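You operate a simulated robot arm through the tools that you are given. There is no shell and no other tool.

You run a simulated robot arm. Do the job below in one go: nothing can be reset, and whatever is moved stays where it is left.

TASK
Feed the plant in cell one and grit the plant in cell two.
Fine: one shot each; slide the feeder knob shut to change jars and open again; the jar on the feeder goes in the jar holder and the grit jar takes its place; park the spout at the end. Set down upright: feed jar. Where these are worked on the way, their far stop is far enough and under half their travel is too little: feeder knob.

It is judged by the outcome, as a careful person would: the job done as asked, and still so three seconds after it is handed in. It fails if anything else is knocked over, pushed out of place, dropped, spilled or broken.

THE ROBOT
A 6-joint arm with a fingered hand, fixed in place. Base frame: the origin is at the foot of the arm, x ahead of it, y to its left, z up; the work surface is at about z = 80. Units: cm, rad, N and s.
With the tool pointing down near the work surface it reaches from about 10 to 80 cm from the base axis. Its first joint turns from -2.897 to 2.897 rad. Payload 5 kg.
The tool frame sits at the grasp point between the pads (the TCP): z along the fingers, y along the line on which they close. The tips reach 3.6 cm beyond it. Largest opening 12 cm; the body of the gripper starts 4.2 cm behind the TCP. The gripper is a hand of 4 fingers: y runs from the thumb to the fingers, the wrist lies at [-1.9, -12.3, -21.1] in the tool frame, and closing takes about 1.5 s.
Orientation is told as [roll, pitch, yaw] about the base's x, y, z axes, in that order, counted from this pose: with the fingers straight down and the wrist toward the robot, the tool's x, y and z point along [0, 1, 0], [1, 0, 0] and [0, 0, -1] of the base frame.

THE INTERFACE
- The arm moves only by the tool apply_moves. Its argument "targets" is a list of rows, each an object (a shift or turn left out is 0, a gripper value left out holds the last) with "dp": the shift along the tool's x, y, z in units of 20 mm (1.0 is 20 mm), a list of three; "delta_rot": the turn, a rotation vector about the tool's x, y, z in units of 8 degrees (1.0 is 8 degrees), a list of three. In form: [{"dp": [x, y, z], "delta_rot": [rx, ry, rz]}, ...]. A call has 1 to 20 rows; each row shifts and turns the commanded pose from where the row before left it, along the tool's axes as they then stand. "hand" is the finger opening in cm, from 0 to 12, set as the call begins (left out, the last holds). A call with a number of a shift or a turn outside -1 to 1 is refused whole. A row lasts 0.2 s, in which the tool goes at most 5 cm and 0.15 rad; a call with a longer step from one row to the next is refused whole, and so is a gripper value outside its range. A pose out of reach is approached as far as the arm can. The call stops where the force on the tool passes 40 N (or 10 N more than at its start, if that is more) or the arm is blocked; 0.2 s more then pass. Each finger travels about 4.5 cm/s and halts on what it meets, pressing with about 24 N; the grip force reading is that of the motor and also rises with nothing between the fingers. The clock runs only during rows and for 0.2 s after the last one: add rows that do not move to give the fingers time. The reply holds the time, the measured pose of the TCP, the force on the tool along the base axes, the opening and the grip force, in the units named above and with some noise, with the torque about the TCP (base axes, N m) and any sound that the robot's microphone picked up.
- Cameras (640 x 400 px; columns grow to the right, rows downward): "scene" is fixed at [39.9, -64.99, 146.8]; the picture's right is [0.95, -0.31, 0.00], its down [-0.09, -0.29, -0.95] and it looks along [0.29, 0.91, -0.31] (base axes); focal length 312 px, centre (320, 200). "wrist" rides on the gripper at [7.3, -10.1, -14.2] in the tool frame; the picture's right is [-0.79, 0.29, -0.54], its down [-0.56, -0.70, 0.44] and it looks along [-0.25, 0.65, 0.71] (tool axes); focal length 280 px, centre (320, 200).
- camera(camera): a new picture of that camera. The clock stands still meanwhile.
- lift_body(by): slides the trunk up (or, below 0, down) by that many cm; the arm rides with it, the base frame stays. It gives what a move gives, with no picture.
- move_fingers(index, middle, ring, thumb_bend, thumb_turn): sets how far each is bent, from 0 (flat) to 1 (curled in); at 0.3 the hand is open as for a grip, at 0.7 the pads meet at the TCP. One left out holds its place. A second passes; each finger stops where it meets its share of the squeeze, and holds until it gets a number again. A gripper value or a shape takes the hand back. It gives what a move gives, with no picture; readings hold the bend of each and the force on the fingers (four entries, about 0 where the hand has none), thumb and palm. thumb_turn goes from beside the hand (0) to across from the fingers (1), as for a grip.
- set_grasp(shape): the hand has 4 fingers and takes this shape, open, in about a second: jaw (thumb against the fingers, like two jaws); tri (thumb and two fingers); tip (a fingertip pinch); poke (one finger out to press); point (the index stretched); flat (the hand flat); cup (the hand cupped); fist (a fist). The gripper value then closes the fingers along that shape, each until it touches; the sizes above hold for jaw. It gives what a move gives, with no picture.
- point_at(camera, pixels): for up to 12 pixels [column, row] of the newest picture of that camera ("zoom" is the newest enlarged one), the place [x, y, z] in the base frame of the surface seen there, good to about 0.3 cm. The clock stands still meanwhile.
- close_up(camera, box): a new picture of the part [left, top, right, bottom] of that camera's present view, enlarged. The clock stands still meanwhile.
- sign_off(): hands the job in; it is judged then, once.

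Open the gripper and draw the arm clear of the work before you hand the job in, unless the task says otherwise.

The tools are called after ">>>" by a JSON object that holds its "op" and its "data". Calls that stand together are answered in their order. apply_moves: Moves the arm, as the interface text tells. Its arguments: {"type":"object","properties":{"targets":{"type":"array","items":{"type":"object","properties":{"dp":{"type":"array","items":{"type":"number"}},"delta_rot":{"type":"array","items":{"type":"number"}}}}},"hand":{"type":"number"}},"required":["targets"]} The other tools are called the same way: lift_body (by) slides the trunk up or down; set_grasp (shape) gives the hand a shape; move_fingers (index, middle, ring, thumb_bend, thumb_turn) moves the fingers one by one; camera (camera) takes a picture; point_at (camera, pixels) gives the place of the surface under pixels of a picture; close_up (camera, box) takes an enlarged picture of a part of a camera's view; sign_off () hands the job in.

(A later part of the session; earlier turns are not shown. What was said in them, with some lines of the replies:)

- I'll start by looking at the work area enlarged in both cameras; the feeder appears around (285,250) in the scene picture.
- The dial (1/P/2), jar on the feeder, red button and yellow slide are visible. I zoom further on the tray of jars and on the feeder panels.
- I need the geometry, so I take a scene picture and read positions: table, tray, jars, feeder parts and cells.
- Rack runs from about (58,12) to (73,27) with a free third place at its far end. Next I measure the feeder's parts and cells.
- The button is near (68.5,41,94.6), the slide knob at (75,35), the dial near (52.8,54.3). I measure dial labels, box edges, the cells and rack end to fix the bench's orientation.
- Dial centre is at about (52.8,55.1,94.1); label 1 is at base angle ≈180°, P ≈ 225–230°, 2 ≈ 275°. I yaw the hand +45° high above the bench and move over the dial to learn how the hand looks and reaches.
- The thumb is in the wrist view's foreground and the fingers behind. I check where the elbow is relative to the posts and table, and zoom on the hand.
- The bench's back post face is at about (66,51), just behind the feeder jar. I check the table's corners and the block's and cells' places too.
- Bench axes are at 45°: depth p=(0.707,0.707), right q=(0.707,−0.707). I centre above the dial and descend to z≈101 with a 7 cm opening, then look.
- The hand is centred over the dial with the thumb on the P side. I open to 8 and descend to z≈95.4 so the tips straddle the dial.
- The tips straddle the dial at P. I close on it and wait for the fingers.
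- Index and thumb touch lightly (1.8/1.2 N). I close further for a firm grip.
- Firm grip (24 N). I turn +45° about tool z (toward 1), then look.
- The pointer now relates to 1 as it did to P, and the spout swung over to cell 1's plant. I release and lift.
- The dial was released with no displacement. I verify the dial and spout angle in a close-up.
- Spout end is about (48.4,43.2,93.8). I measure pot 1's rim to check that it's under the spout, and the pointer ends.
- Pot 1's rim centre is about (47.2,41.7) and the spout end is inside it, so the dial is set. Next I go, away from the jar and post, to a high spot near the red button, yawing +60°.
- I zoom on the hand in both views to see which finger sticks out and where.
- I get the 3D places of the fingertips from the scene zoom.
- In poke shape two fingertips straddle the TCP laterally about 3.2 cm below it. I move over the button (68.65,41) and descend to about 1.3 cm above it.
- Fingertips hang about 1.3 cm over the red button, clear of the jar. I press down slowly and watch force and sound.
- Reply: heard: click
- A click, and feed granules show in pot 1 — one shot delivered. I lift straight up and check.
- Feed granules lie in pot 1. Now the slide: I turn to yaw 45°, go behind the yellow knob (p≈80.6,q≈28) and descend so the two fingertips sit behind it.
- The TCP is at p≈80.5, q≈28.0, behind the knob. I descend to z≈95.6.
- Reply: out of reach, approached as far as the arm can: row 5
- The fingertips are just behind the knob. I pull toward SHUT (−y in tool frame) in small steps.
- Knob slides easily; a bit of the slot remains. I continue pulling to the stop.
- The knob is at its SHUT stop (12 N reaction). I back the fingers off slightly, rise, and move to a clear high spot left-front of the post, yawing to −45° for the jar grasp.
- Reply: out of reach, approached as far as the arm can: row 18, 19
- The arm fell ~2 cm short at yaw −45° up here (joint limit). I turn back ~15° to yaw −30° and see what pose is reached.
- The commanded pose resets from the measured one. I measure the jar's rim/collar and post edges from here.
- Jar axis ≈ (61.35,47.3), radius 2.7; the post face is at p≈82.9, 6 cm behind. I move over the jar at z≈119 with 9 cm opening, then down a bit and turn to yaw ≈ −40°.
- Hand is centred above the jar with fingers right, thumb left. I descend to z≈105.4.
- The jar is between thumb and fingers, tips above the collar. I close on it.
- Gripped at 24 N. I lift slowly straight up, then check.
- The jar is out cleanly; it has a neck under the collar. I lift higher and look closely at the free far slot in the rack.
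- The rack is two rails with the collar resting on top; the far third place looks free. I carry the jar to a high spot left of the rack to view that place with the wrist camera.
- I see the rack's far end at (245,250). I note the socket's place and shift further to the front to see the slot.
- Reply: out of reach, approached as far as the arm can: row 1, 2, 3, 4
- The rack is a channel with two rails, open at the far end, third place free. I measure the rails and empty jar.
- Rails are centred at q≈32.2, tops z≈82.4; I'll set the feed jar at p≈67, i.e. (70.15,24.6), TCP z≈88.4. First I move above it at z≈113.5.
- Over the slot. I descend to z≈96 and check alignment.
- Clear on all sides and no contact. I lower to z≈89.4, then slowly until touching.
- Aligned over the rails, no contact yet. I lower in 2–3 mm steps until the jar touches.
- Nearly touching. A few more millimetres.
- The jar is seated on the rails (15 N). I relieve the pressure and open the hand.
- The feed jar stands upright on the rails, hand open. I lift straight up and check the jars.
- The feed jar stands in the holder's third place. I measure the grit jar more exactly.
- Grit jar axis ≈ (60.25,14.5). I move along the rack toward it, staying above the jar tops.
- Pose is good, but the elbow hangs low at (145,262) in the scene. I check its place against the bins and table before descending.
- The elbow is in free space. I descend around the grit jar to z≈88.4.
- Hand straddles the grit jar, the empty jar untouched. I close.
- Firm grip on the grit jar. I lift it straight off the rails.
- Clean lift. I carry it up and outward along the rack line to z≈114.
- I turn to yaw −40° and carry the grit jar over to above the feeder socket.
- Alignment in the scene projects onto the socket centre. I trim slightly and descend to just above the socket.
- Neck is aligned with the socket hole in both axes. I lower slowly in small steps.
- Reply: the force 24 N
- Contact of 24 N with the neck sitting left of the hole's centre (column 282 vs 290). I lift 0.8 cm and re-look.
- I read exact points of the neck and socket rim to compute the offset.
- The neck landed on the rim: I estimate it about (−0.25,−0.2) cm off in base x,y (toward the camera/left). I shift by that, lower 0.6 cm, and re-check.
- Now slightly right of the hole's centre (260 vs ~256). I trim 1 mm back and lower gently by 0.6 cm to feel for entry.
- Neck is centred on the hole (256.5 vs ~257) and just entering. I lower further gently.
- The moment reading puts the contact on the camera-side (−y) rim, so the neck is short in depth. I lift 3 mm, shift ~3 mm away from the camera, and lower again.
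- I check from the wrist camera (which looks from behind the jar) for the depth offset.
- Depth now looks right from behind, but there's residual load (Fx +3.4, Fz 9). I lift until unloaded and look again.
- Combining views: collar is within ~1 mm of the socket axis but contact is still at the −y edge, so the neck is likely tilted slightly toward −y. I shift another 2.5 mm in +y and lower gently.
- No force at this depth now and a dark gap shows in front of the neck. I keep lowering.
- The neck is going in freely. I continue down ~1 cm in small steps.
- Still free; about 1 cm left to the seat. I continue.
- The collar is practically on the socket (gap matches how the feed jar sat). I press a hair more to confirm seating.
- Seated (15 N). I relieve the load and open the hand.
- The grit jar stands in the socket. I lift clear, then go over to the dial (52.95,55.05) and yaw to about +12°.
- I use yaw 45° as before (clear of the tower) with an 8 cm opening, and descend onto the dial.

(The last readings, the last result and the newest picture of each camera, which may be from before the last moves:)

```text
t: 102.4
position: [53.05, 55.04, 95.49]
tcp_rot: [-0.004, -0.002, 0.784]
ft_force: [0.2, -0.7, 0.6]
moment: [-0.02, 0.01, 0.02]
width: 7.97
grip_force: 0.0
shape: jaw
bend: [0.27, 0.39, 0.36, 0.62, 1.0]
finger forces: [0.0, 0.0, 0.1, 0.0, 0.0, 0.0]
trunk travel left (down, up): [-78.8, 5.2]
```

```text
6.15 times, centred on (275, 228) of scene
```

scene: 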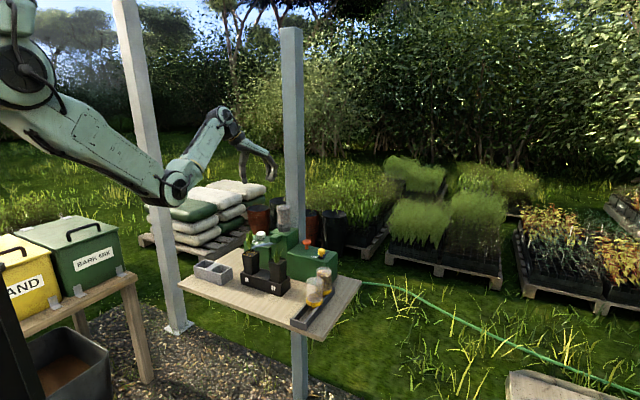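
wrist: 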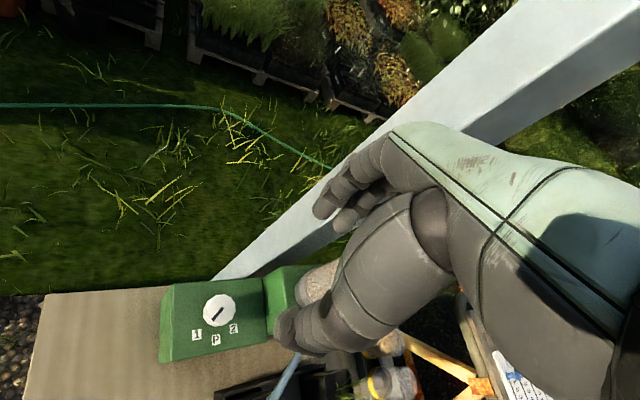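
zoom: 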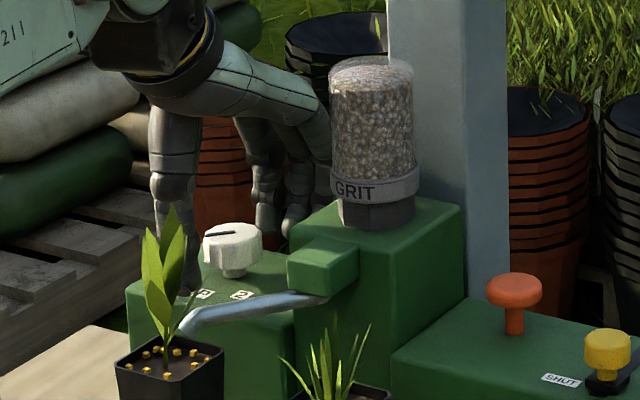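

In place. I grip the dial (closing to 1) and then turn −45° about tool z, to P.

>>> {"op": "apply_moves", "data": {"targets": [{}, {}, {}, {}, {}, {}, {}, {}, {}, {}], "hand": 1}}

>>> {"op": "apply_moves", "data": {"targets": [{"delta_rot": [0, 0, -0.75]}, {"delta_rot": [0, 0, -0.75]}, {"delta_rot": [0, 0, -0.75]}, {"delta_rot": [0, 0, -0.75]}, {"delta_rot": [0, 0, -0.75]}, {"delta_rot": [0, 0, -0.75]}, {"delta_rot": [0, 0, -0.75]}, {"delta_rot": [0, 0, -0.4]}, {}]}}

>>> {"op": "close_up", "data": {"camera": "wrist", "box": [160, 140, 440, 360]}}

>>> {"op": "close_up", "data": {"camera": "scene", "box": [235, 195, 315, 260]}}

```text
t: 104.6
position: [52.96, 54.95, 95.58]
tcp_rot: [-0.002, -0.002, 0.782]
ft_force: [-2.1, -2.1, -2.0]
moment: [-0.05, 0.08, 0.01]
width: 2.96
grip_force: 23.8
shape: jaw
bend: [0.74, 0.59, 0.61, 0.74, 1.0]
finger forces: [12.1, 6.0, 0.0, 0.1, 21.7, 0.0]
trunk travel left (down, up): [-78.8, 5.2]
```

```text
t: 106.6
position: [53.05, 55.04, 95.45]
tcp_rot: [-0.001, 0.0, 1.572]
ft_force: [2.5, -2.2, -2.8]
moment: [-0.03, -0.06, 0.01]
width: 2.97
grip_force: 23.9
shape: jaw
bend: [0.74, 0.59, 0.61, 0.74, 1.0]
finger forces: [12.4, 7.1, 0.0, 0.1, 21.5, 0.0]
trunk travel left (down, up): [-78.8, 5.2]
```

```text
1.82 times, centred on (300, 250) of wrist
```

zoom: 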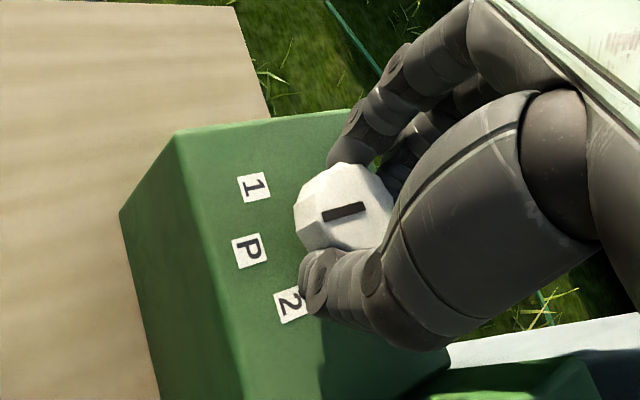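

```text
6.15 times, centred on (275, 228) of scene
```

zoom: 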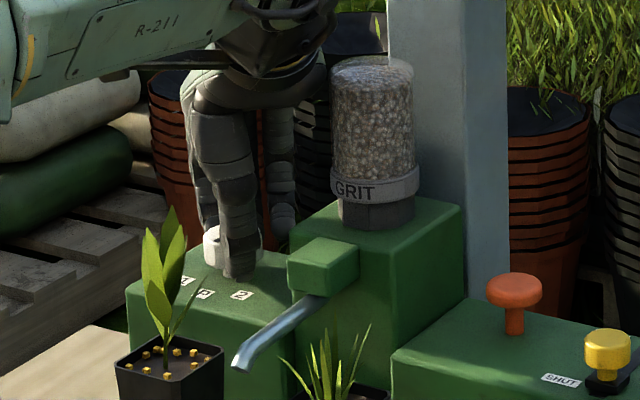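

The dial is back at P's angle, spout parked. I release, turn the open hand back to yaw 45°, regrip and turn another 45° to reach 2.

>>> {"op": "apply_moves", "data": {"targets": [{}, {}, {}, {}, {}, {}, {}], "hand": 8}}

>>> {"op": "apply_moves", "data": {"targets": [{"dp": [0, 0, -0.75]}, {"dp": [0, 0, -0.75]}, {"delta_rot": [0, 0, 0.9]}, {"delta_rot": [0, 0, 0.9]}, {"delta_rot": [0, 0, 0.9]}, {"delta_rot": [0, 0, 0.9]}, {"delta_rot": [0, 0, 0.9]}, {"delta_rot": [0, 0, 0.9]}, {"delta_rot": [0, 0, 0.22]}, {"dp": [0, 0, 0.75]}, {"dp": [0, 0, 0.75]}, {}]}}

>>> {"op": "close_up", "data": {"camera": "wrist", "box": [160, 140, 440, 360]}}

```text
t: 108.2
position: [53.08, 55.12, 95.49]
tcp_rot: [-0.002, -0.001, 1.571]
ft_force: [-0.4, -0.3, 0.4]
moment: [0.0, -0.02, -0.02]
width: 7.97
grip_force: 0.0
shape: jaw
bend: [0.27, 0.39, 0.36, 0.62, 1.0]
finger forces: [0.1, 0.0, 0.0, 0.0, 0.0, 0.0]
trunk travel left (down, up): [-78.8, 5.2]
```

```text
t: 110.8
position: [53.02, 55.01, 95.57]
tcp_rot: [0.001, -0.001, 0.789]
ft_force: [0.3, -0.7, -0.5]
moment: [0.01, 0.0, -0.01]
width: 7.98
grip_force: 0.0
shape: jaw
bend: [0.27, 0.39, 0.36, 0.62, 1.0]
finger forces: [0.0, 0.1, 0.1, 0.1, 0.1, 0.0]
trunk travel left (down, up): [-78.8, 5.2]
```

```text
1.82 times, centred on (300, 250) of wrist
```

zoom: 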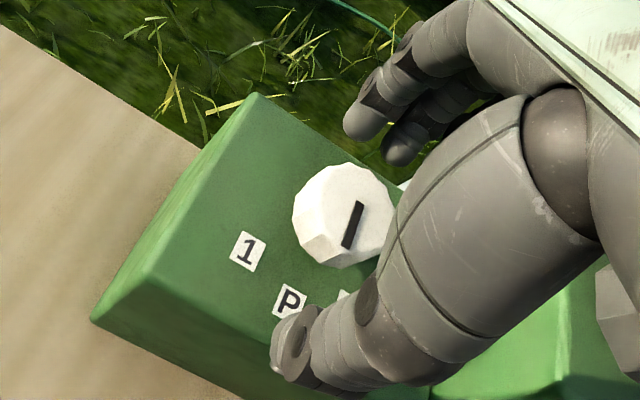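

The dial looks exactly as at the start (P). I grip and turn 45° further, to 2.

>>> {"op": "apply_moves", "data": {"targets": [{}, {}, {}, {}, {}, {}, {}, {}, {}, {}], "hand": 1}}

>>> {"op": "apply_moves", "data": {"targets": [{"delta_rot": [0, 0, -0.75]}, {"delta_rot": [0, 0, -0.75]}, {"delta_rot": [0, 0, -0.75]}, {"delta_rot": [0, 0, -0.75]}, {"delta_rot": [0, 0, -0.75]}, {"delta_rot": [0, 0, -0.75]}, {"delta_rot": [0, 0, -0.75]}, {"delta_rot": [0, 0, -0.4]}, {}]}}

>>> {"op": "close_up", "data": {"camera": "wrist", "box": [160, 140, 440, 360]}}

>>> {"op": "close_up", "data": {"camera": "scene", "box": [235, 205, 315, 270]}}

```text
t: 113.0
position: [52.98, 54.94, 95.6]
tcp_rot: [-0.001, -0.002, 0.788]
ft_force: [-1.5, -2.6, -1.5]
moment: [-0.05, 0.02, 0.01]
width: 2.99
grip_force: 23.8
shape: jaw
bend: [0.74, 0.59, 0.61, 0.74, 1.0]
finger forces: [12.1, 5.9, 0.1, 0.1, 21.5, 0.0]
trunk travel left (down, up): [-78.8, 5.2]
```

```text
t: 115.0
position: [53.36, 55.01, 95.43]
tcp_rot: [-0.001, 0.0, 1.576]
ft_force: [3.2, -2.5, -3.0]
moment: [0.0, -0.1, -0.03]
width: 2.95
grip_force: 23.9
shape: jaw
bend: [0.74, 0.59, 0.61, 0.74, 1.0]
finger forces: [12.4, 7.3, 0.1, 0.2, 21.3, 0.0]
trunk travel left (down, up): [-78.8, 5.2]
```

```text
1.82 times, centred on (300, 250) of wrist
```

zoom: 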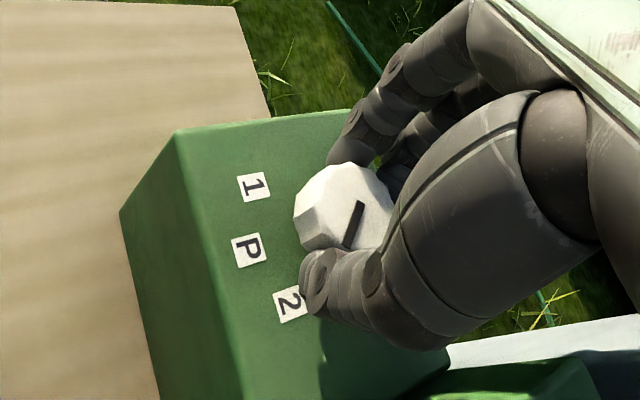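

```text
6.15 times, centred on (275, 238) of scene
```

zoom: 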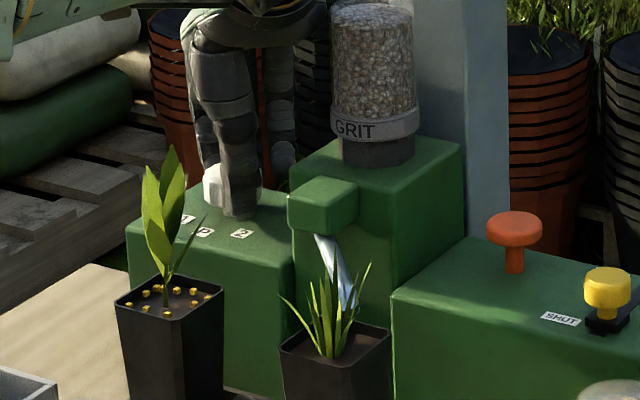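

The pointer is at 2 and the spout swung over pot 2. I release, lift, and check the spout end against pot 2.

>>> {"op": "apply_moves", "data": {"targets": [{}, {}, {}, {}, {}, {}, {}], "hand": 8}}

>>> {"op": "apply_moves", "data": {"targets": [{"dp": [0, 0, -0.6]}, {"dp": [0, 0, -1]}, {"dp": [0, 0, -1]}, {"dp": [0, 0, -1]}, {"dp": [0, 0, -1]}, {"dp": [0, 0, -1]}, {"dp": [0, 0, -1]}, {"dp": [0, 0, -1]}, {"dp": [0, 0, -1]}, {"dp": [0, 0, -1]}, {"dp": [0, 0, -1]}, {"dp": [0, 0, -1]}, {"dp": [0, 0, -1]}, {}]}}

>>> {"op": "close_up", "data": {"camera": "scene", "box": [240, 220, 300, 270]}}

>>> {"op": "point_at", "data": {"camera": "zoom", "pixels": [[365, 320], [455, 355], [545, 290], [450, 270], [462, 245], [468, 255], [200, 105], [225, 105], [440, 310]]}}

```text
t: 116.6
position: [53.04, 55.07, 95.56]
tcp_rot: [-0.003, 0.001, 1.576]
ft_force: [-0.1, 0.3, -0.1]
moment: [-0.01, 0.01, 0.02]
width: 7.94
grip_force: 0.0
shape: jaw
bend: [0.27, 0.39, 0.36, 0.62, 1.0]
finger forces: [0.0, 0.1, 0.0, 0.0, 0.0, 0.0]
trunk travel left (down, up): [-78.8, 5.2]
```

```text
t: 119.6
position: [52.91, 55.04, 120.9]
tcp_rot: [-0.003, -0.001, 1.576]
ft_force: [-0.4, 0.2, 0.2]
moment: [-0.03, -0.01, -0.02]
width: 7.95
grip_force: 0.1
shape: jaw
bend: [0.27, 0.39, 0.36, 0.62, 1.0]
finger forces: [0.0, 0.1, 0.0, 0.0, 0.0, 0.0]
trunk travel left (down, up): [-78.8, 5.2]
```

```text
8.00 times, centred on (270, 245) of scene
```

zoom: 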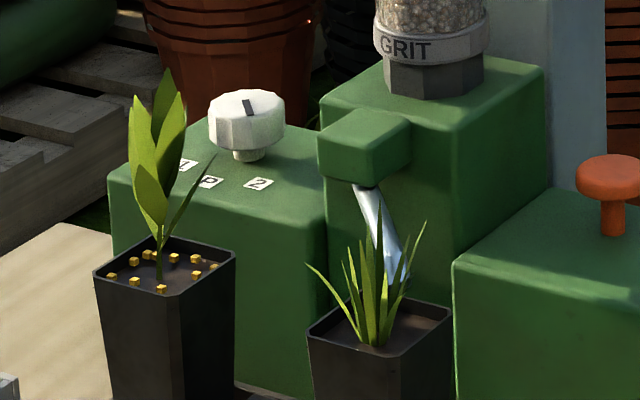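

```text
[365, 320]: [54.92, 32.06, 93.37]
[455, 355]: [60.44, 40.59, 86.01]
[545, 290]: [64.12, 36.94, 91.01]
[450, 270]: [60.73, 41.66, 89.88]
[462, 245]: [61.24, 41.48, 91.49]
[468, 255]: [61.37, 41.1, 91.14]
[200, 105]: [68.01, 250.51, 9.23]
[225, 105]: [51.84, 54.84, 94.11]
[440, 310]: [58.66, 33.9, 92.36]
```

>>> {"op": "point_at", "data": {"camera": "zoom", "pixels": [[388, 240], [393, 262], [402, 268], [405, 278], [310, 332], [388, 362], [450, 315], [420, 312]]}}

>>> {"op": "camera", "data": {"camera": "wrist"}}

```text
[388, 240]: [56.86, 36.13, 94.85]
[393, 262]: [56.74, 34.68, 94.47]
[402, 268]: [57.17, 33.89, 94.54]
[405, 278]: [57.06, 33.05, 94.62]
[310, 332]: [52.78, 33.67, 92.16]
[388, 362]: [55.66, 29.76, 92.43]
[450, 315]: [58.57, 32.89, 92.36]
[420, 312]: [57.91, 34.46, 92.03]
```

```text
taken
```

wrist: 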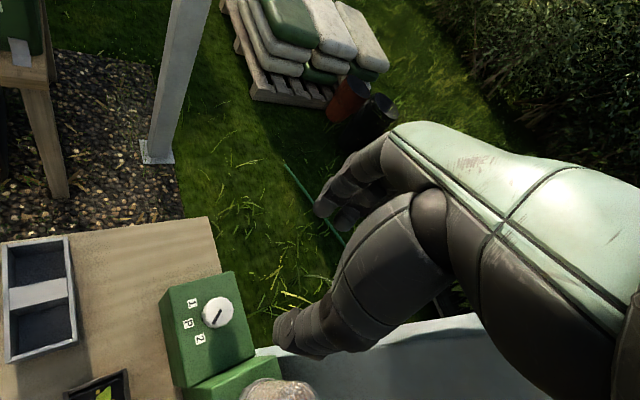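

The spout end is inside pot 2's rim (centre ≈ (55.7,33.2)). Now I go back to yaw 45°, over to the front side of the slide knob, and make the poke shape.

>>> {"op": "apply_moves", "data": {"targets": [{"delta_rot": [0, 0, 0.94]}, {"delta_rot": [0, 0, 0.94]}, {"delta_rot": [0, 0, 0.94]}, {"delta_rot": [0, 0, 0.94]}, {"delta_rot": [0, 0, 0.94]}, {"delta_rot": [0, 0, 0.95]}, {"dp": [0, -0.8, 0]}, {"dp": [0, -0.8, 0]}, {"dp": [0, -0.8, 0]}, {"dp": [0, -0.3, 0]}, {}]}}

>>> {"op": "apply_moves", "data": {"targets": [{"dp": [-0.92, 0, 0]}, {"dp": [-0.92, 0, 0]}, {"dp": [-0.92, 0, 0]}, {"dp": [-0.92, 0, 0]}, {"dp": [-0.92, 0, 0]}, {"dp": [-0.92, 0, 0]}, {"dp": [-0.92, 0, 0]}, {"dp": [-0.92, 0, 0]}, {"dp": [-0.92, 0, 0]}, {"dp": [-0.92, 0, 0]}, {"dp": [-0.92, 0, 0]}, {"dp": [-0.92, 0, 0]}, {"dp": [-0.92, 0, 0]}, {"dp": [-0.92, 0, 0]}, {"dp": [-0.92, 0, 0]}, {"dp": [-0.92, 0, 0]}, {}]}}

>>> {"op": "set_grasp", "data": {"shape": "poke"}}

>>> {"op": "camera", "data": {"camera": "wrist"}}

>>> {"op": "close_up", "data": {"camera": "scene", "box": [260, 180, 360, 300]}}

```text
t: 122.0
position: [49.07, 51.25, 120.73]
tcp_rot: [-0.001, -0.002, 0.789]
ft_force: [-0.6, 0.5, 0.0]
moment: [-0.01, 0.03, -0.01]
width: 7.98
grip_force: 0.0
shape: jaw
bend: [0.27, 0.39, 0.36, 0.62, 1.0]
finger forces: [0.0, 0.0, 0.0, 0.0, 0.0, 0.1]
trunk travel left (down, up): [-78.8, 5.2]
```

```text
t: 125.6
position: [70.12, 30.36, 121.0]
tcp_rot: [-0.002, -0.001, 0.787]
ft_force: [0.1, 0.6, 0.8]
moment: [-0.01, -0.01, 0.02]
width: 7.95
grip_force: 0.1
shape: jaw
bend: [0.27, 0.39, 0.36, 0.62, 1.0]
finger forces: [0.1, 0.0, 0.0, 0.0, 0.0, 0.1]
trunk travel left (down, up): [-78.8, 5.2]
```

```text
t: 126.5
position: [70.15, 30.3, 120.79]
tcp_rot: [0.001, -0.003, 0.787]
ft_force: [0.8, 0.9, -0.4]
moment: [0.0, 0.01, -0.01]
width: 0.0
grip_force: 0.1
shape: poke
bend: [0.7, 0.7, 0.99, 1.0, 1.0]
finger forces: [0.0, 0.0, 0.0, 0.1, 0.0, 0.0]
trunk travel left (down, up): [-78.8, 5.2]
```

```text
taken
```

wrist: 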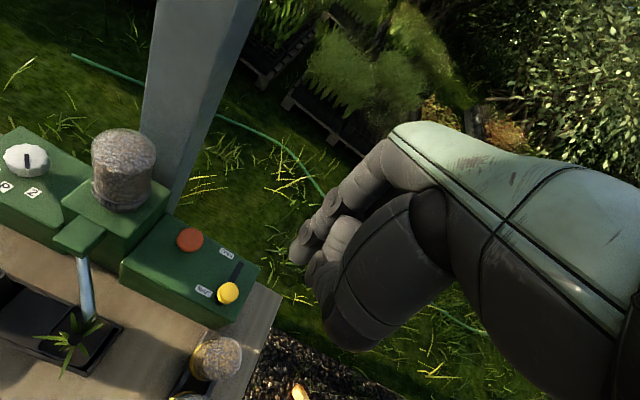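

```text
3.33 times, centred on (310, 240) of scene
```

zoom: 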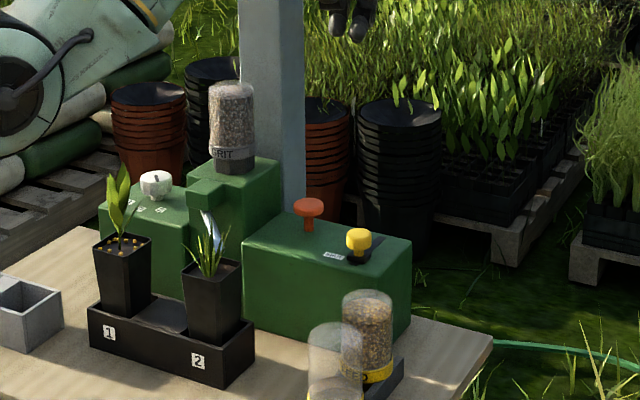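

I confirm the knob's position and the box's front edge before descending.

>>> {"op": "point_at", "data": {"camera": "wrist", "pixels": [[228, 292], [217, 322], [205, 313], [240, 265], [215, 350], [190, 238]]}}

```text
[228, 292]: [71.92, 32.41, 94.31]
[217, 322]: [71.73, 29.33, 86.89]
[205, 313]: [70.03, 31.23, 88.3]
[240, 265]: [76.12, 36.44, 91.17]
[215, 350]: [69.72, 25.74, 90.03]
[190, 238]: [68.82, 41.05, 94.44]
```

Knob is at p≈73.8, q≈27.9. I descend in front of it to z≈95.5.

>>> {"op": "apply_moves", "data": {"targets": [{"dp": [0.05, 0, 1]}, {"dp": [0, 0, 1]}, {"dp": [0, 0, 1]}, {"dp": [0, 0, 1]}, {"dp": [0, 0, 1]}, {"dp": [0, 0, 1]}, {"dp": [0, 0, 1]}, {"dp": [0, 0, 1]}, {"dp": [0, 0, 1]}, {"dp": [0, 0, 1]}, {"dp": [0, 0, 1]}, {"dp": [0, 0, 0.9]}, {"dp": [0, 0, 0.7]}, {}]}}

>>> {"op": "close_up", "data": {"camera": "scene", "box": [290, 210, 360, 280]}}

>>> {"op": "close_up", "data": {"camera": "wrist", "box": [160, 180, 420, 380]}}

```text
t: 129.5
position: [70.06, 30.46, 95.52]
tcp_rot: [0.001, 0.001, 0.788]
ft_force: [-0.2, -1.1, 0.4]
moment: [0.0, 0.03, -0.05]
width: 0.0
grip_force: 0.0
shape: poke
bend: [0.7, 0.7, 0.99, 1.0, 1.0]
finger forces: [0.0, 1.2, 0.1, 0.1, 0.1, 0.0]
trunk travel left (down, up): [-78.8, 5.2]
```

```text
5.71 times, centred on (325, 245) of scene
```

zoom: 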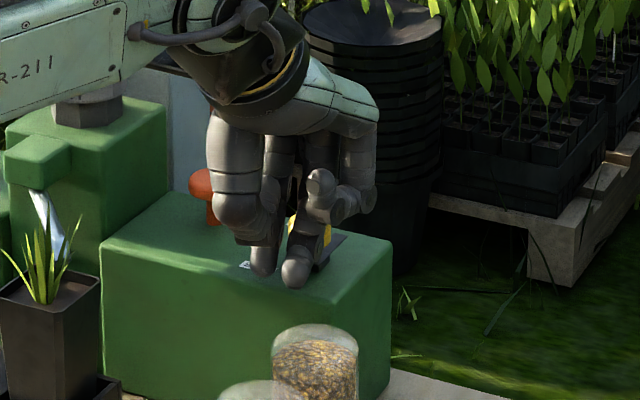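

```text
2.00 times, centred on (290, 280) of wrist
```

zoom: 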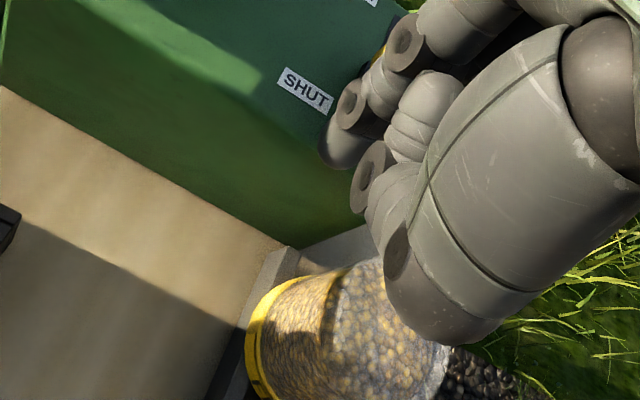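

I push the knob toward OPEN in small steps.

>>> {"op": "apply_moves", "data": {"targets": [{"dp": [0, 0.3, 0]}, {"dp": [0, 0.3, 0]}, {"dp": [0, 0.3, 0]}, {"dp": [0, 0.3, 0]}, {"dp": [0, 0.3, 0]}, {"dp": [0, 0.3, 0]}, {"dp": [0, 0.3, 0]}, {}]}}

>>> {"op": "close_up", "data": {"camera": "scene", "box": [290, 210, 360, 280]}}

>>> {"op": "close_up", "data": {"camera": "wrist", "box": [160, 180, 420, 380]}}

```text
t: 131.3
position: [72.98, 33.32, 95.6]
tcp_rot: [0.001, -0.001, 0.788]
ft_force: [-3.3, -6.5, 1.8]
moment: [-0.09, 0.01, -0.13]
width: 0.0
grip_force: 0.1
shape: poke
bend: [0.7, 0.7, 0.99, 1.0, 1.0]
finger forces: [0.0, 7.2, 0.1, 0.0, 0.0, 0.1]
trunk travel left (down, up): [-78.8, 5.2]
```

```text
5.71 times, centred on (325, 245) of scene
```

zoom: 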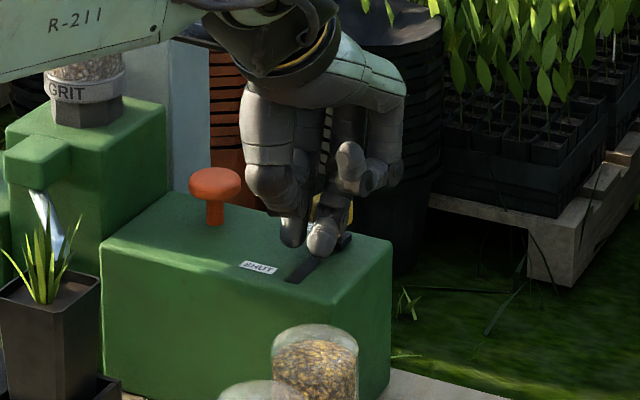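

```text
2.00 times, centred on (290, 280) of wrist
```

zoom: 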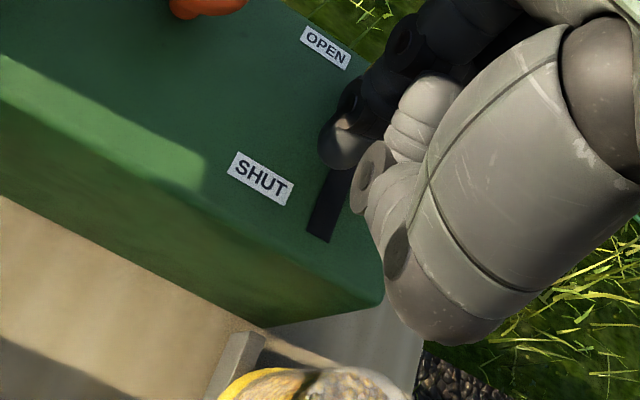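

Knob is moving with the fingers (7 N). I push on to the OPEN stop.

>>> {"op": "apply_moves", "data": {"targets": [{"dp": [0, 0.25, 0]}, {"dp": [0, 0.25, 0]}, {"dp": [0, 0.2, 0]}, {}]}}

>>> {"op": "close_up", "data": {"camera": "scene", "box": [290, 210, 360, 280]}}

>>> {"op": "close_up", "data": {"camera": "wrist", "box": [160, 180, 420, 380]}}

```text
t: 132.3
position: [73.64, 34.18, 95.8]
tcp_rot: [-0.002, -0.005, 0.788]
ft_force: [-13.0, -15.6, 9.8]
moment: [-0.22, 0.03, 0.01]
width: 0.0
grip_force: 0.0
shape: poke
bend: [0.7, 0.7, 0.99, 1.0, 1.0]
finger forces: [12.6, 11.5, 0.0, 0.0, 0.0, 0.0]
trunk travel left (down, up): [-78.8, 5.2]
```

```text
5.71 times, centred on (325, 245) of scene
```

zoom: 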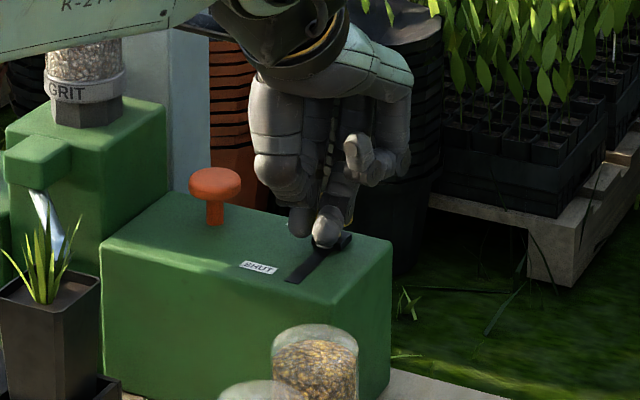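

```text
2.00 times, centred on (290, 280) of wrist
```

zoom: 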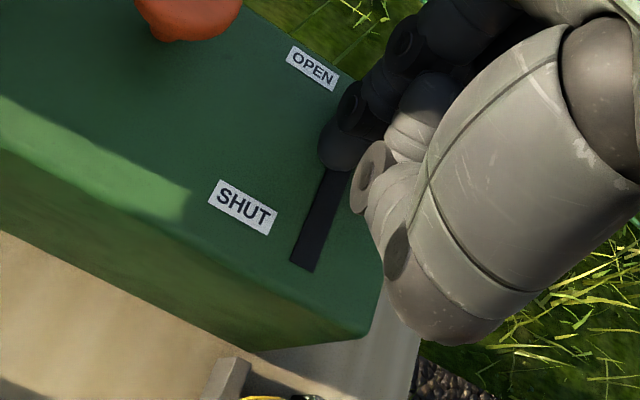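

20 N reaction at the expected end position: the OPEN stop. I back off 5 mm, lift, and verify.

>>> {"op": "apply_moves", "data": {"targets": [{"dp": [0, -0.35, 0]}, {"dp": [0, 0, -0.7]}, {"dp": [0, 0, -1]}, {"dp": [0, 0, -1]}, {"dp": [0, 0, -1]}, {"dp": [0, 0, -1]}, {"dp": [0, 0, -1]}, {"dp": [0, 0, -1]}, {"dp": [0, 0, -1]}, {"dp": [0, 0, -1]}, {"dp": [0, 0, -1]}, {}]}}

>>> {"op": "close_up", "data": {"camera": "scene", "box": [245, 195, 345, 270]}}

>>> {"op": "point_at", "data": {"camera": "zoom", "pixels": [[491, 268], [381, 246], [258, 160], [380, 240]]}}

```text
t: 134.9
position: [73.37, 33.95, 114.98]
tcp_rot: [0.0, -0.002, 0.788]
ft_force: [0.3, 1.0, -0.6]
moment: [-0.04, -0.02, 0.0]
width: 0.0
grip_force: 0.0
shape: poke
bend: [0.7, 0.7, 0.99, 1.0, 1.0]
finger forces: [0.0, 0.1, 0.0, 0.1, 0.0, 0.1]
trunk travel left (down, up): [-78.8, 5.2]
```

```text
5.33 times, centred on (295, 232) of scene
```

zoom: 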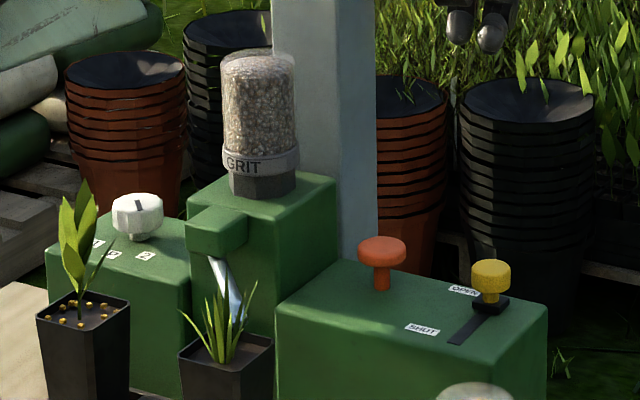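

```text
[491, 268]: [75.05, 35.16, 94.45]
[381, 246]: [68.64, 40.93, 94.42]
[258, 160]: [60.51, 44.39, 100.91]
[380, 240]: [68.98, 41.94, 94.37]
```

The knob is at its original OPEN place and the grit jar sits just like the feed jar did. I move over the red button with yaw 60° and descend to just above it.

>>> {"op": "apply_moves", "data": {"targets": [{"delta_rot": [0, 0, -0.94]}, {"delta_rot": [0, 0, -0.92]}, {"dp": [0.95, 0.48, 0]}, {"dp": [0.95, 0.48, 0]}, {"dp": [0.95, 0.47, 0]}, {"dp": [0.96, 0.47, 0]}, {"dp": [0, 0, 1]}, {"dp": [0, 0, 1]}, {"dp": [0, 0, 1]}, {"dp": [0, 0, 1]}, {"dp": [0, 0, 1]}, {"dp": [0, 0, 1]}, {"dp": [0, 0, 1]}, {"dp": [0, 0, 0.8]}, {}]}}

>>> {"op": "close_up", "data": {"camera": "scene", "box": [260, 190, 360, 270]}}

```text
t: 138.1
position: [68.7, 41.13, 99.33]
tcp_rot: [-0.002, -0.001, 1.048]
ft_force: [0.2, 0.1, 0.3]
moment: [0.0, 0.0, -0.03]
width: 0.0
grip_force: 0.0
shape: poke
bend: [0.7, 0.7, 0.99, 1.0, 1.0]
finger forces: [0.0, 0.1, 0.0, 0.0, 0.0, 0.1]
trunk travel left (down, up): [-78.8, 5.2]
```

```text
5.00 times, centred on (310, 230) of scene
```

zoom: 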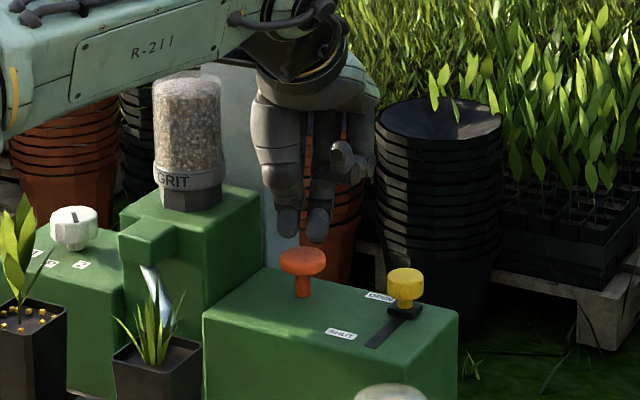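

Same pose as for the first shot. I press once, as before.

>>> {"op": "apply_moves", "data": {"targets": [{"dp": [0, 0, 0.25]}, {"dp": [0, 0, 0.25]}, {"dp": [0, 0, 0.25]}, {"dp": [0, 0, 0.25]}, {}]}}

>>> {"op": "close_up", "data": {"camera": "scene", "box": [240, 210, 340, 285]}}

```text
t: 139.3
position: [68.79, 41.09, 97.37]
tcp_rot: [-0.002, -0.002, 1.048]
ft_force: [-0.3, 0.8, 4.2]
moment: [-0.03, -0.05, 0.07]
width: 0.01
grip_force: 0.0
shape: poke
bend: [0.7, 0.7, 0.99, 1.0, 1.0]
finger forces: [0.0, 3.7, 0.0, 0.0, 0.0, 0.0]
trunk travel left (down, up): [-78.8, 5.2]
```

```text
5.33 times, centred on (290, 248) of scene
```

zoom: 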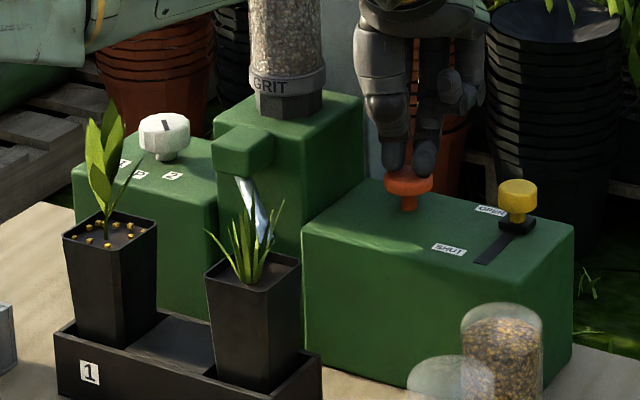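

No click yet at the same depth (4.2 N). I press 2–3 mm further.

>>> {"op": "apply_moves", "data": {"targets": [{"dp": [0, 0, 0.08]}, {"dp": [0, 0, 0.07]}, {}]}}

>>> {"op": "close_up", "data": {"camera": "scene", "box": [240, 210, 340, 285]}}

```text
t: 140.1
position: [68.88, 41.12, 97.13]
tcp_rot: [-0.002, -0.002, 1.047]
ft_force: [0.2, 0.6, 3.0]
moment: [-0.03, -0.05, 0.03]
width: 0.0
grip_force: 0.1
shape: poke
bend: [0.7, 0.7, 0.99, 1.0, 1.0]
finger forces: [0.0, 4.3, 0.0, 0.0, 0.1, 0.1]
trunk travel left (down, up): [-78.8, 5.2]
heard: click
```

```text
5.33 times, centred on (290, 248) of scene
```

zoom: 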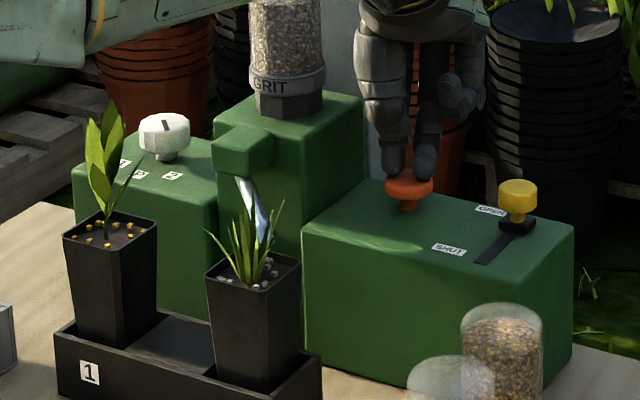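

Click, and grit lies in pot 2. I lift off the button, back away from the post, yaw to 90° and go over the dial.

>>> {"op": "apply_moves", "data": {"targets": [{"dp": [0, 0, -0.5]}, {"dp": [0, 0, -1]}, {"dp": [0, 0, -1]}, {"dp": [0, 0, -1]}, {"dp": [0, 0, -1]}, {"dp": [0, 0, -1]}, {"dp": [0, 0, -1]}, {"dp": [0, 0, -1]}, {"dp": [0, 0, -1]}, {"dp": [0, 0, -1]}, {"dp": [0, 0, -1]}, {"dp": [0, 0, -1]}, {"dp": [0, 0, -0.5]}, {"dp": [0, -1, 0]}, {"dp": [0, -1, 0]}, {"dp": [0, -1, 0]}, {}]}}

>>> {"op": "apply_moves", "data": {"targets": [{"delta_rot": [0, 0, -0.94]}, {"delta_rot": [0, 0, -0.94]}, {"delta_rot": [0, 0, -0.94]}, {"delta_rot": [0, 0, -0.94]}, {"dp": [0.92, 0.5, 0]}, {"dp": [0.92, 0.5, 0]}, {"dp": [0.92, 0.5, 0]}, {"dp": [0.92, 0.5, 0]}, {"dp": [0.92, 0.5, 0]}, {"dp": [0.92, 0.5, 0]}, {"dp": [0.92, 0.5, 0]}, {}]}}

>>> {"op": "set_grasp", "data": {"shape": "jaw"}}

>>> {"op": "close_up", "data": {"camera": "scene", "box": [240, 220, 300, 270]}}

```text
t: 143.7
position: [65.82, 35.97, 121.0]
tcp_rot: [-0.001, -0.002, 1.048]
ft_force: [1.3, 0.1, 0.3]
moment: [-0.01, 0.0, 0.0]
width: 0.02
grip_force: 0.0
shape: poke
bend: [0.7, 0.7, 0.99, 1.0, 1.0]
finger forces: [0.0, 0.0, 0.0, 0.0, 0.0, 0.1]
trunk travel left (down, up): [-78.8, 5.2]
```

```text
t: 146.3
position: [52.87, 42.89, 121.07]
tcp_rot: [-0.001, 0.001, 1.572]
ft_force: [-0.6, -0.1, -0.8]
moment: [0.03, 0.01, 0.0]
width: 0.01
grip_force: 0.0
shape: poke
bend: [0.7, 0.7, 0.99, 1.0, 1.0]
finger forces: [0.0, 0.0, 0.1, 0.1, 0.0, 0.1]
trunk travel left (down, up): [-78.8, 5.2]
```

```text
t: 147.2
position: [52.86, 42.94, 121.05]
tcp_rot: [-0.002, 0.0, 1.574]
ft_force: [0.6, -0.5, 0.2]
moment: [0.03, 0.0, 0.02]
width: 12.03
grip_force: 0.1
shape: jaw
bend: [0.3, 0.3, 0.3, 0.3, 0.98]
finger forces: [0.0, 0.0, 0.1, 0.0, 0.0, 0.1]
trunk travel left (down, up): [-78.8, 5.2]
```

```text
8.00 times, centred on (270, 245) of scene
```

zoom: 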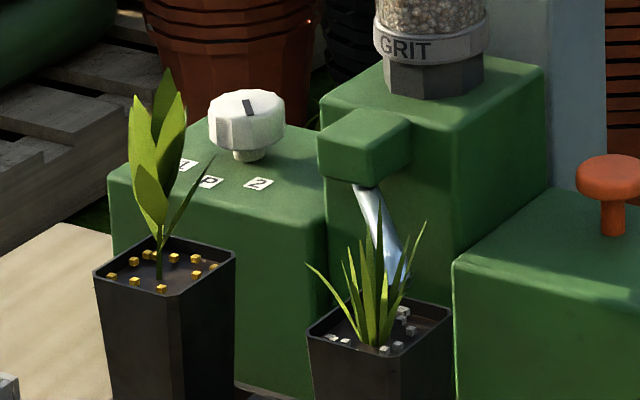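

Grit is in pot 2. I move over the dial at yaw 90° with an 8 cm opening and descend.

>>> {"op": "apply_moves", "data": {"targets": [{"dp": [-0.04, 1, 0]}, {"dp": [0, 1, 0]}, {"dp": [0, 1, 0]}, {"dp": [0, 1, 0]}, {"dp": [0, 1, 0]}, {"dp": [0, 1, 0]}, {"dp": [0, 0.04, 1]}, {"dp": [0, 0, 1]}, {"dp": [0, 0, 1]}, {"dp": [0, 0, 1]}, {"dp": [0, 0, 1]}, {"dp": [0, 0, 1]}, {"dp": [0, 0, 1]}, {"dp": [0, 0, 1]}, {"dp": [0, 0, 1]}, {}], "hand": 8}}

>>> {"op": "apply_moves", "data": {"targets": [{"dp": [0, 0, 1]}, {"dp": [0, 0, 1]}, {"dp": [0, 0, 1]}, {"dp": [0, 0, 0.75]}, {}]}}

>>> {"op": "close_up", "data": {"camera": "wrist", "box": [160, 140, 440, 360]}}

>>> {"op": "close_up", "data": {"camera": "scene", "box": [235, 195, 315, 260]}}

```text
t: 150.6
position: [52.98, 54.9, 102.96]
tcp_rot: [-0.002, 0.001, 1.573]
ft_force: [0.2, 0.0, 0.5]
moment: [0.0, -0.03, 0.0]
width: 8.03
grip_force: 0.0
shape: jaw
bend: [0.27, 0.38, 0.36, 0.61, 0.99]
finger forces: [0.0, 0.1, 0.1, 0.1, 0.0, 0.1]
trunk travel left (down, up): [-78.8, 5.2]
```

```text
t: 151.8
position: [53.04, 55.1, 95.55]
tcp_rot: [0.0, -0.002, 1.575]
ft_force: [-0.3, -0.2, 0.7]
moment: [0.01, 0.03, 0.0]
width: 8.05
grip_force: 0.0
shape: jaw
bend: [0.27, 0.38, 0.36, 0.61, 0.99]
finger forces: [0.0, 0.0, 0.0, 0.1, 0.0, 0.1]
trunk travel left (down, up): [-78.8, 5.2]
```

```text
1.82 times, centred on (300, 250) of wrist
```

zoom: 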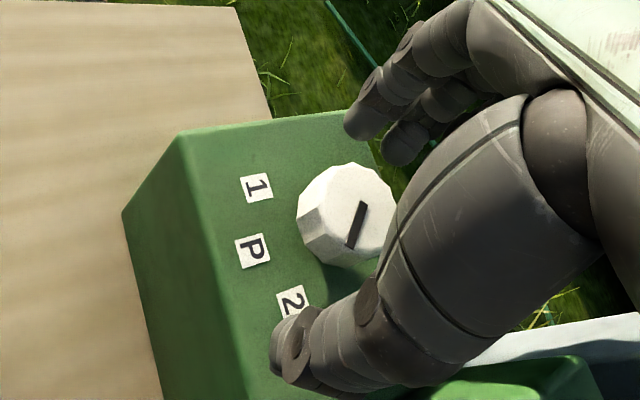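

```text
6.15 times, centred on (275, 228) of scene
```

zoom: 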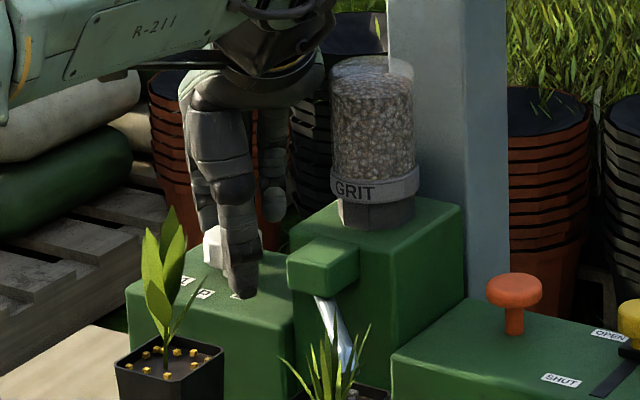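

In position. I grip and turn +45° about tool z to park at P.

>>> {"op": "apply_moves", "data": {"targets": [{}, {}, {}, {}, {}, {}, {}, {}, {}, {}], "hand": 1}}

>>> {"op": "apply_moves", "data": {"targets": [{"delta_rot": [0, 0, 0.75]}, {"delta_rot": [0, 0, 0.75]}, {"delta_rot": [0, 0, 0.75]}, {"delta_rot": [0, 0, 0.75]}, {"delta_rot": [0, 0, 0.75]}, {"delta_rot": [0, 0, 0.75]}, {"delta_rot": [0, 0, 0.75]}, {"delta_rot": [0, 0, 0.4]}, {}]}}

>>> {"op": "close_up", "data": {"camera": "wrist", "box": [160, 140, 440, 360]}}

>>> {"op": "close_up", "data": {"camera": "scene", "box": [235, 195, 315, 260]}}

```text
t: 154.0
position: [52.93, 54.83, 95.46]
tcp_rot: [-0.003, 0.001, 1.571]
ft_force: [-0.5, -2.5, -2.0]
moment: [0.0, 0.03, -0.01]
width: 3.01
grip_force: 24.2
shape: jaw
bend: [0.74, 0.57, 0.6, 0.74, 1.0]
finger forces: [12.8, 5.8, 0.0, 0.0, 21.3, 0.0]
trunk travel left (down, up): [-78.8, 5.2]
```

```text
t: 156.0
position: [52.87, 54.86, 95.55]
tcp_rot: [-0.002, 0.0, 0.781]
ft_force: [-6.8, 1.8, -0.8]
moment: [0.05, 0.15, 0.02]
width: 2.98
grip_force: 24.1
shape: jaw
bend: [0.74, 0.57, 0.6, 0.74, 1.0]
finger forces: [13.6, 5.0, 0.1, 0.1, 22.4, 0.1]
trunk travel left (down, up): [-78.8, 5.2]
```

```text
1.82 times, centred on (300, 250) of wrist
```

zoom: 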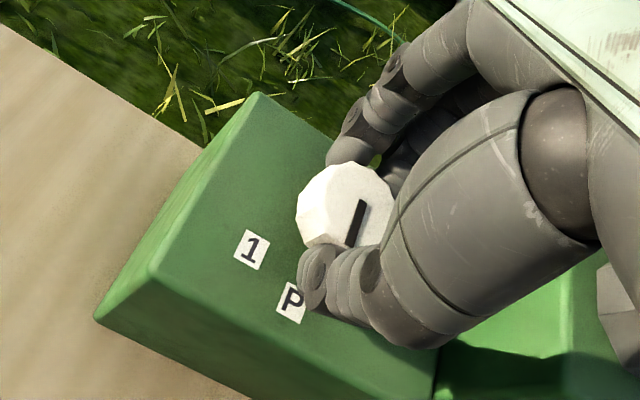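

```text
6.15 times, centred on (275, 228) of scene
```

zoom: 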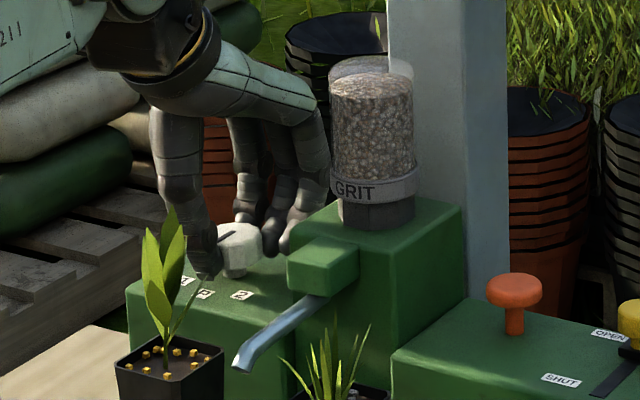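

Spout is back at its original parked place and the pointer at P. I release, lift and check everything.

>>> {"op": "apply_moves", "data": {"targets": [{}, {}, {}, {}, {}, {}, {}], "hand": 8}}

>>> {"op": "apply_moves", "data": {"targets": [{"dp": [0, 0, -0.6]}, {"dp": [0, 0, -1]}, {"dp": [0, 0, -1]}, {"dp": [0, 0, -1]}, {"dp": [0, 0, -1]}, {"dp": [0, 0, -1]}, {"dp": [0, 0, -1]}, {"dp": [0, 0, -1]}, {"dp": [0, 0, -1]}, {"dp": [0, 0, -1]}, {"dp": [0, 0, -1]}, {"dp": [0, 0, -1]}, {"dp": [0, 0, -1]}, {"dp": [0, -0.8, -0.8]}, {"dp": [0, -0.8, -0.8]}, {"dp": [0, -0.8, -0.5]}, {}]}}

>>> {"op": "camera", "data": {"camera": "scene"}}

>>> {"op": "close_up", "data": {"camera": "scene", "box": [180, 190, 370, 345]}}

>>> {"op": "close_up", "data": {"camera": "scene", "box": [240, 195, 345, 275]}}

>>> {"op": "camera", "data": {"camera": "wrist"}}

```text
t: 157.6
position: [52.93, 55.02, 95.47]
tcp_rot: [-0.001, -0.002, 0.784]
ft_force: [-0.2, 0.3, -0.6]
moment: [-0.01, -0.03, 0.01]
width: 7.96
grip_force: 0.0
shape: jaw
bend: [0.27, 0.39, 0.36, 0.62, 1.0]
finger forces: [0.0, 0.1, 0.0, 0.1, 0.0, 0.1]
trunk travel left (down, up): [-78.8, 5.2]
```

```text
t: 161.2
position: [49.44, 51.51, 124.99]
tcp_rot: [-0.001, -0.001, 0.784]
ft_force: [0.5, 0.0, -0.1]
moment: [0.01, 0.0, 0.01]
width: 8.0
grip_force: 0.1
shape: jaw
bend: [0.27, 0.39, 0.36, 0.62, 1.0]
finger forces: [0.1, 0.0, 0.0, 0.1, 0.0, 0.0]
trunk travel left (down, up): [-78.8, 5.2]
```

```text
taken
```

scene: 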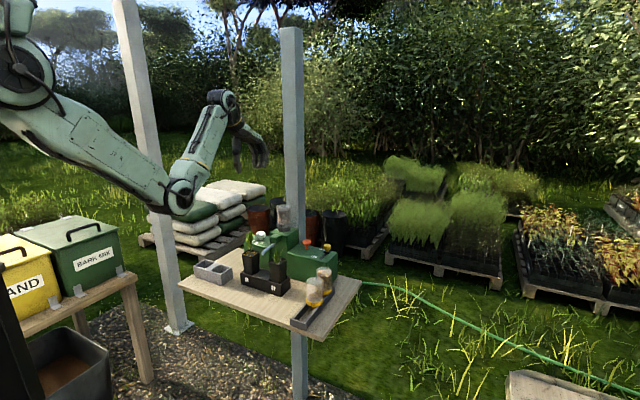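

```text
2.58 times, centred on (275, 268) of scene
```

zoom: 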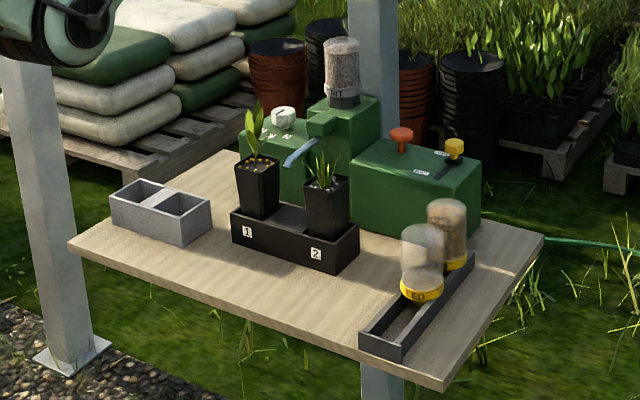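

```text
5.00 times, centred on (292, 235) of scene
```

zoom: 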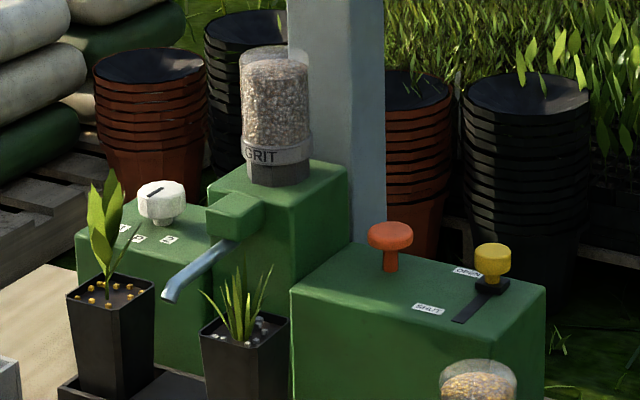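

```text
taken
```

wrist: 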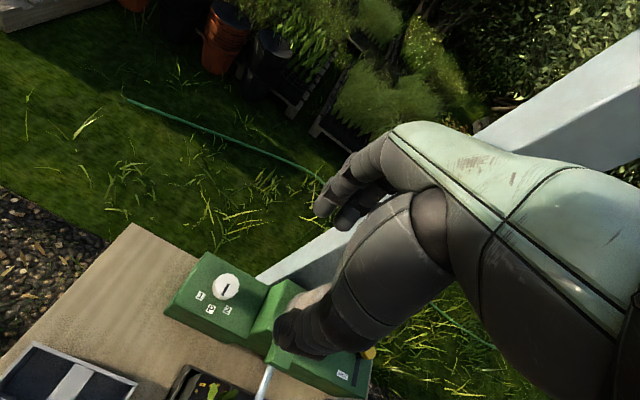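

Everything looks as asked. I double-check the empty jar's and the feed jar's placement against earlier pictures.

>>> {"op": "close_up", "data": {"camera": "scene", "box": [285, 240, 345, 330]}}

>>> {"op": "close_up", "data": {"camera": "scene", "box": [270, 220, 350, 330]}}

```text
4.44 times, centred on (315, 285) of scene
```

zoom: 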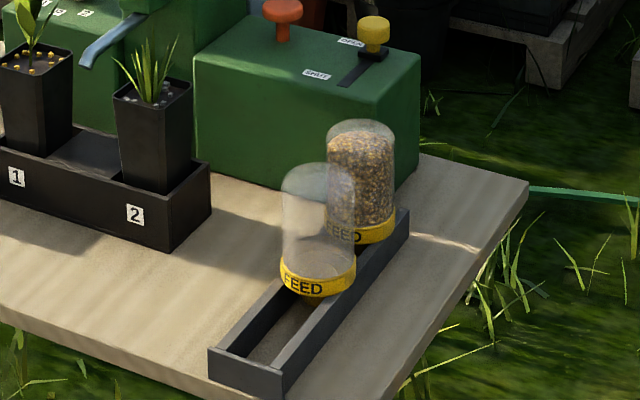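

```text
3.64 times, centred on (310, 275) of scene
```

zoom: 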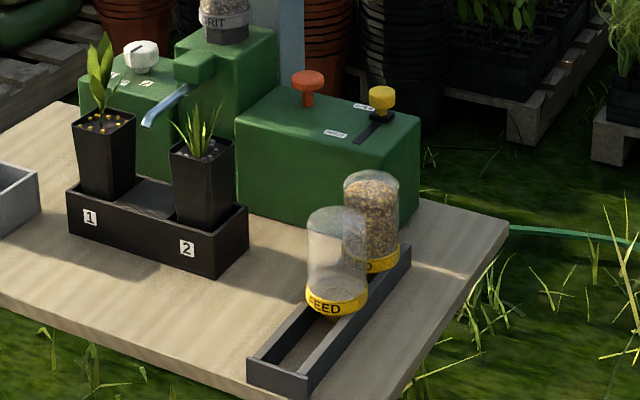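

The empty jar hasn't moved, the feed jar stands upright in the holder and the grit jar is on the feeder. The knob is open, the spout is parked, both pots are served, and the arm is clear with the hand open. I hand the job in.

>>> {"op": "sign_off", "data": {}}

```text
The job is handed in.
```

I gave the plant in cell one a single shot of feed and the plant in cell two a single shot of grit. I saw the granules land in each pot before handing in.

- **Jars:** the feed jar stands upright in the free third place of the jar holder. The grit jar is fully seated on the feeder in its place.
- **Feeder knob:** I slid it to its shut stop for the jar change, then back to its open stop.
- **Spout:** the dial is back on P and the spout is in its original parked position.
- **Everything else:** nothing was knocked over or spilled, and the empty feed jar in the holder has not moved. The arm finished well above the bench with the hand open.

The grit jar's neck caught on the socket rim a few times, so I shifted it slightly and lowered it again until it seated. The second button press needed a few millimetres more travel than the first before it clicked, and it gave one shot.
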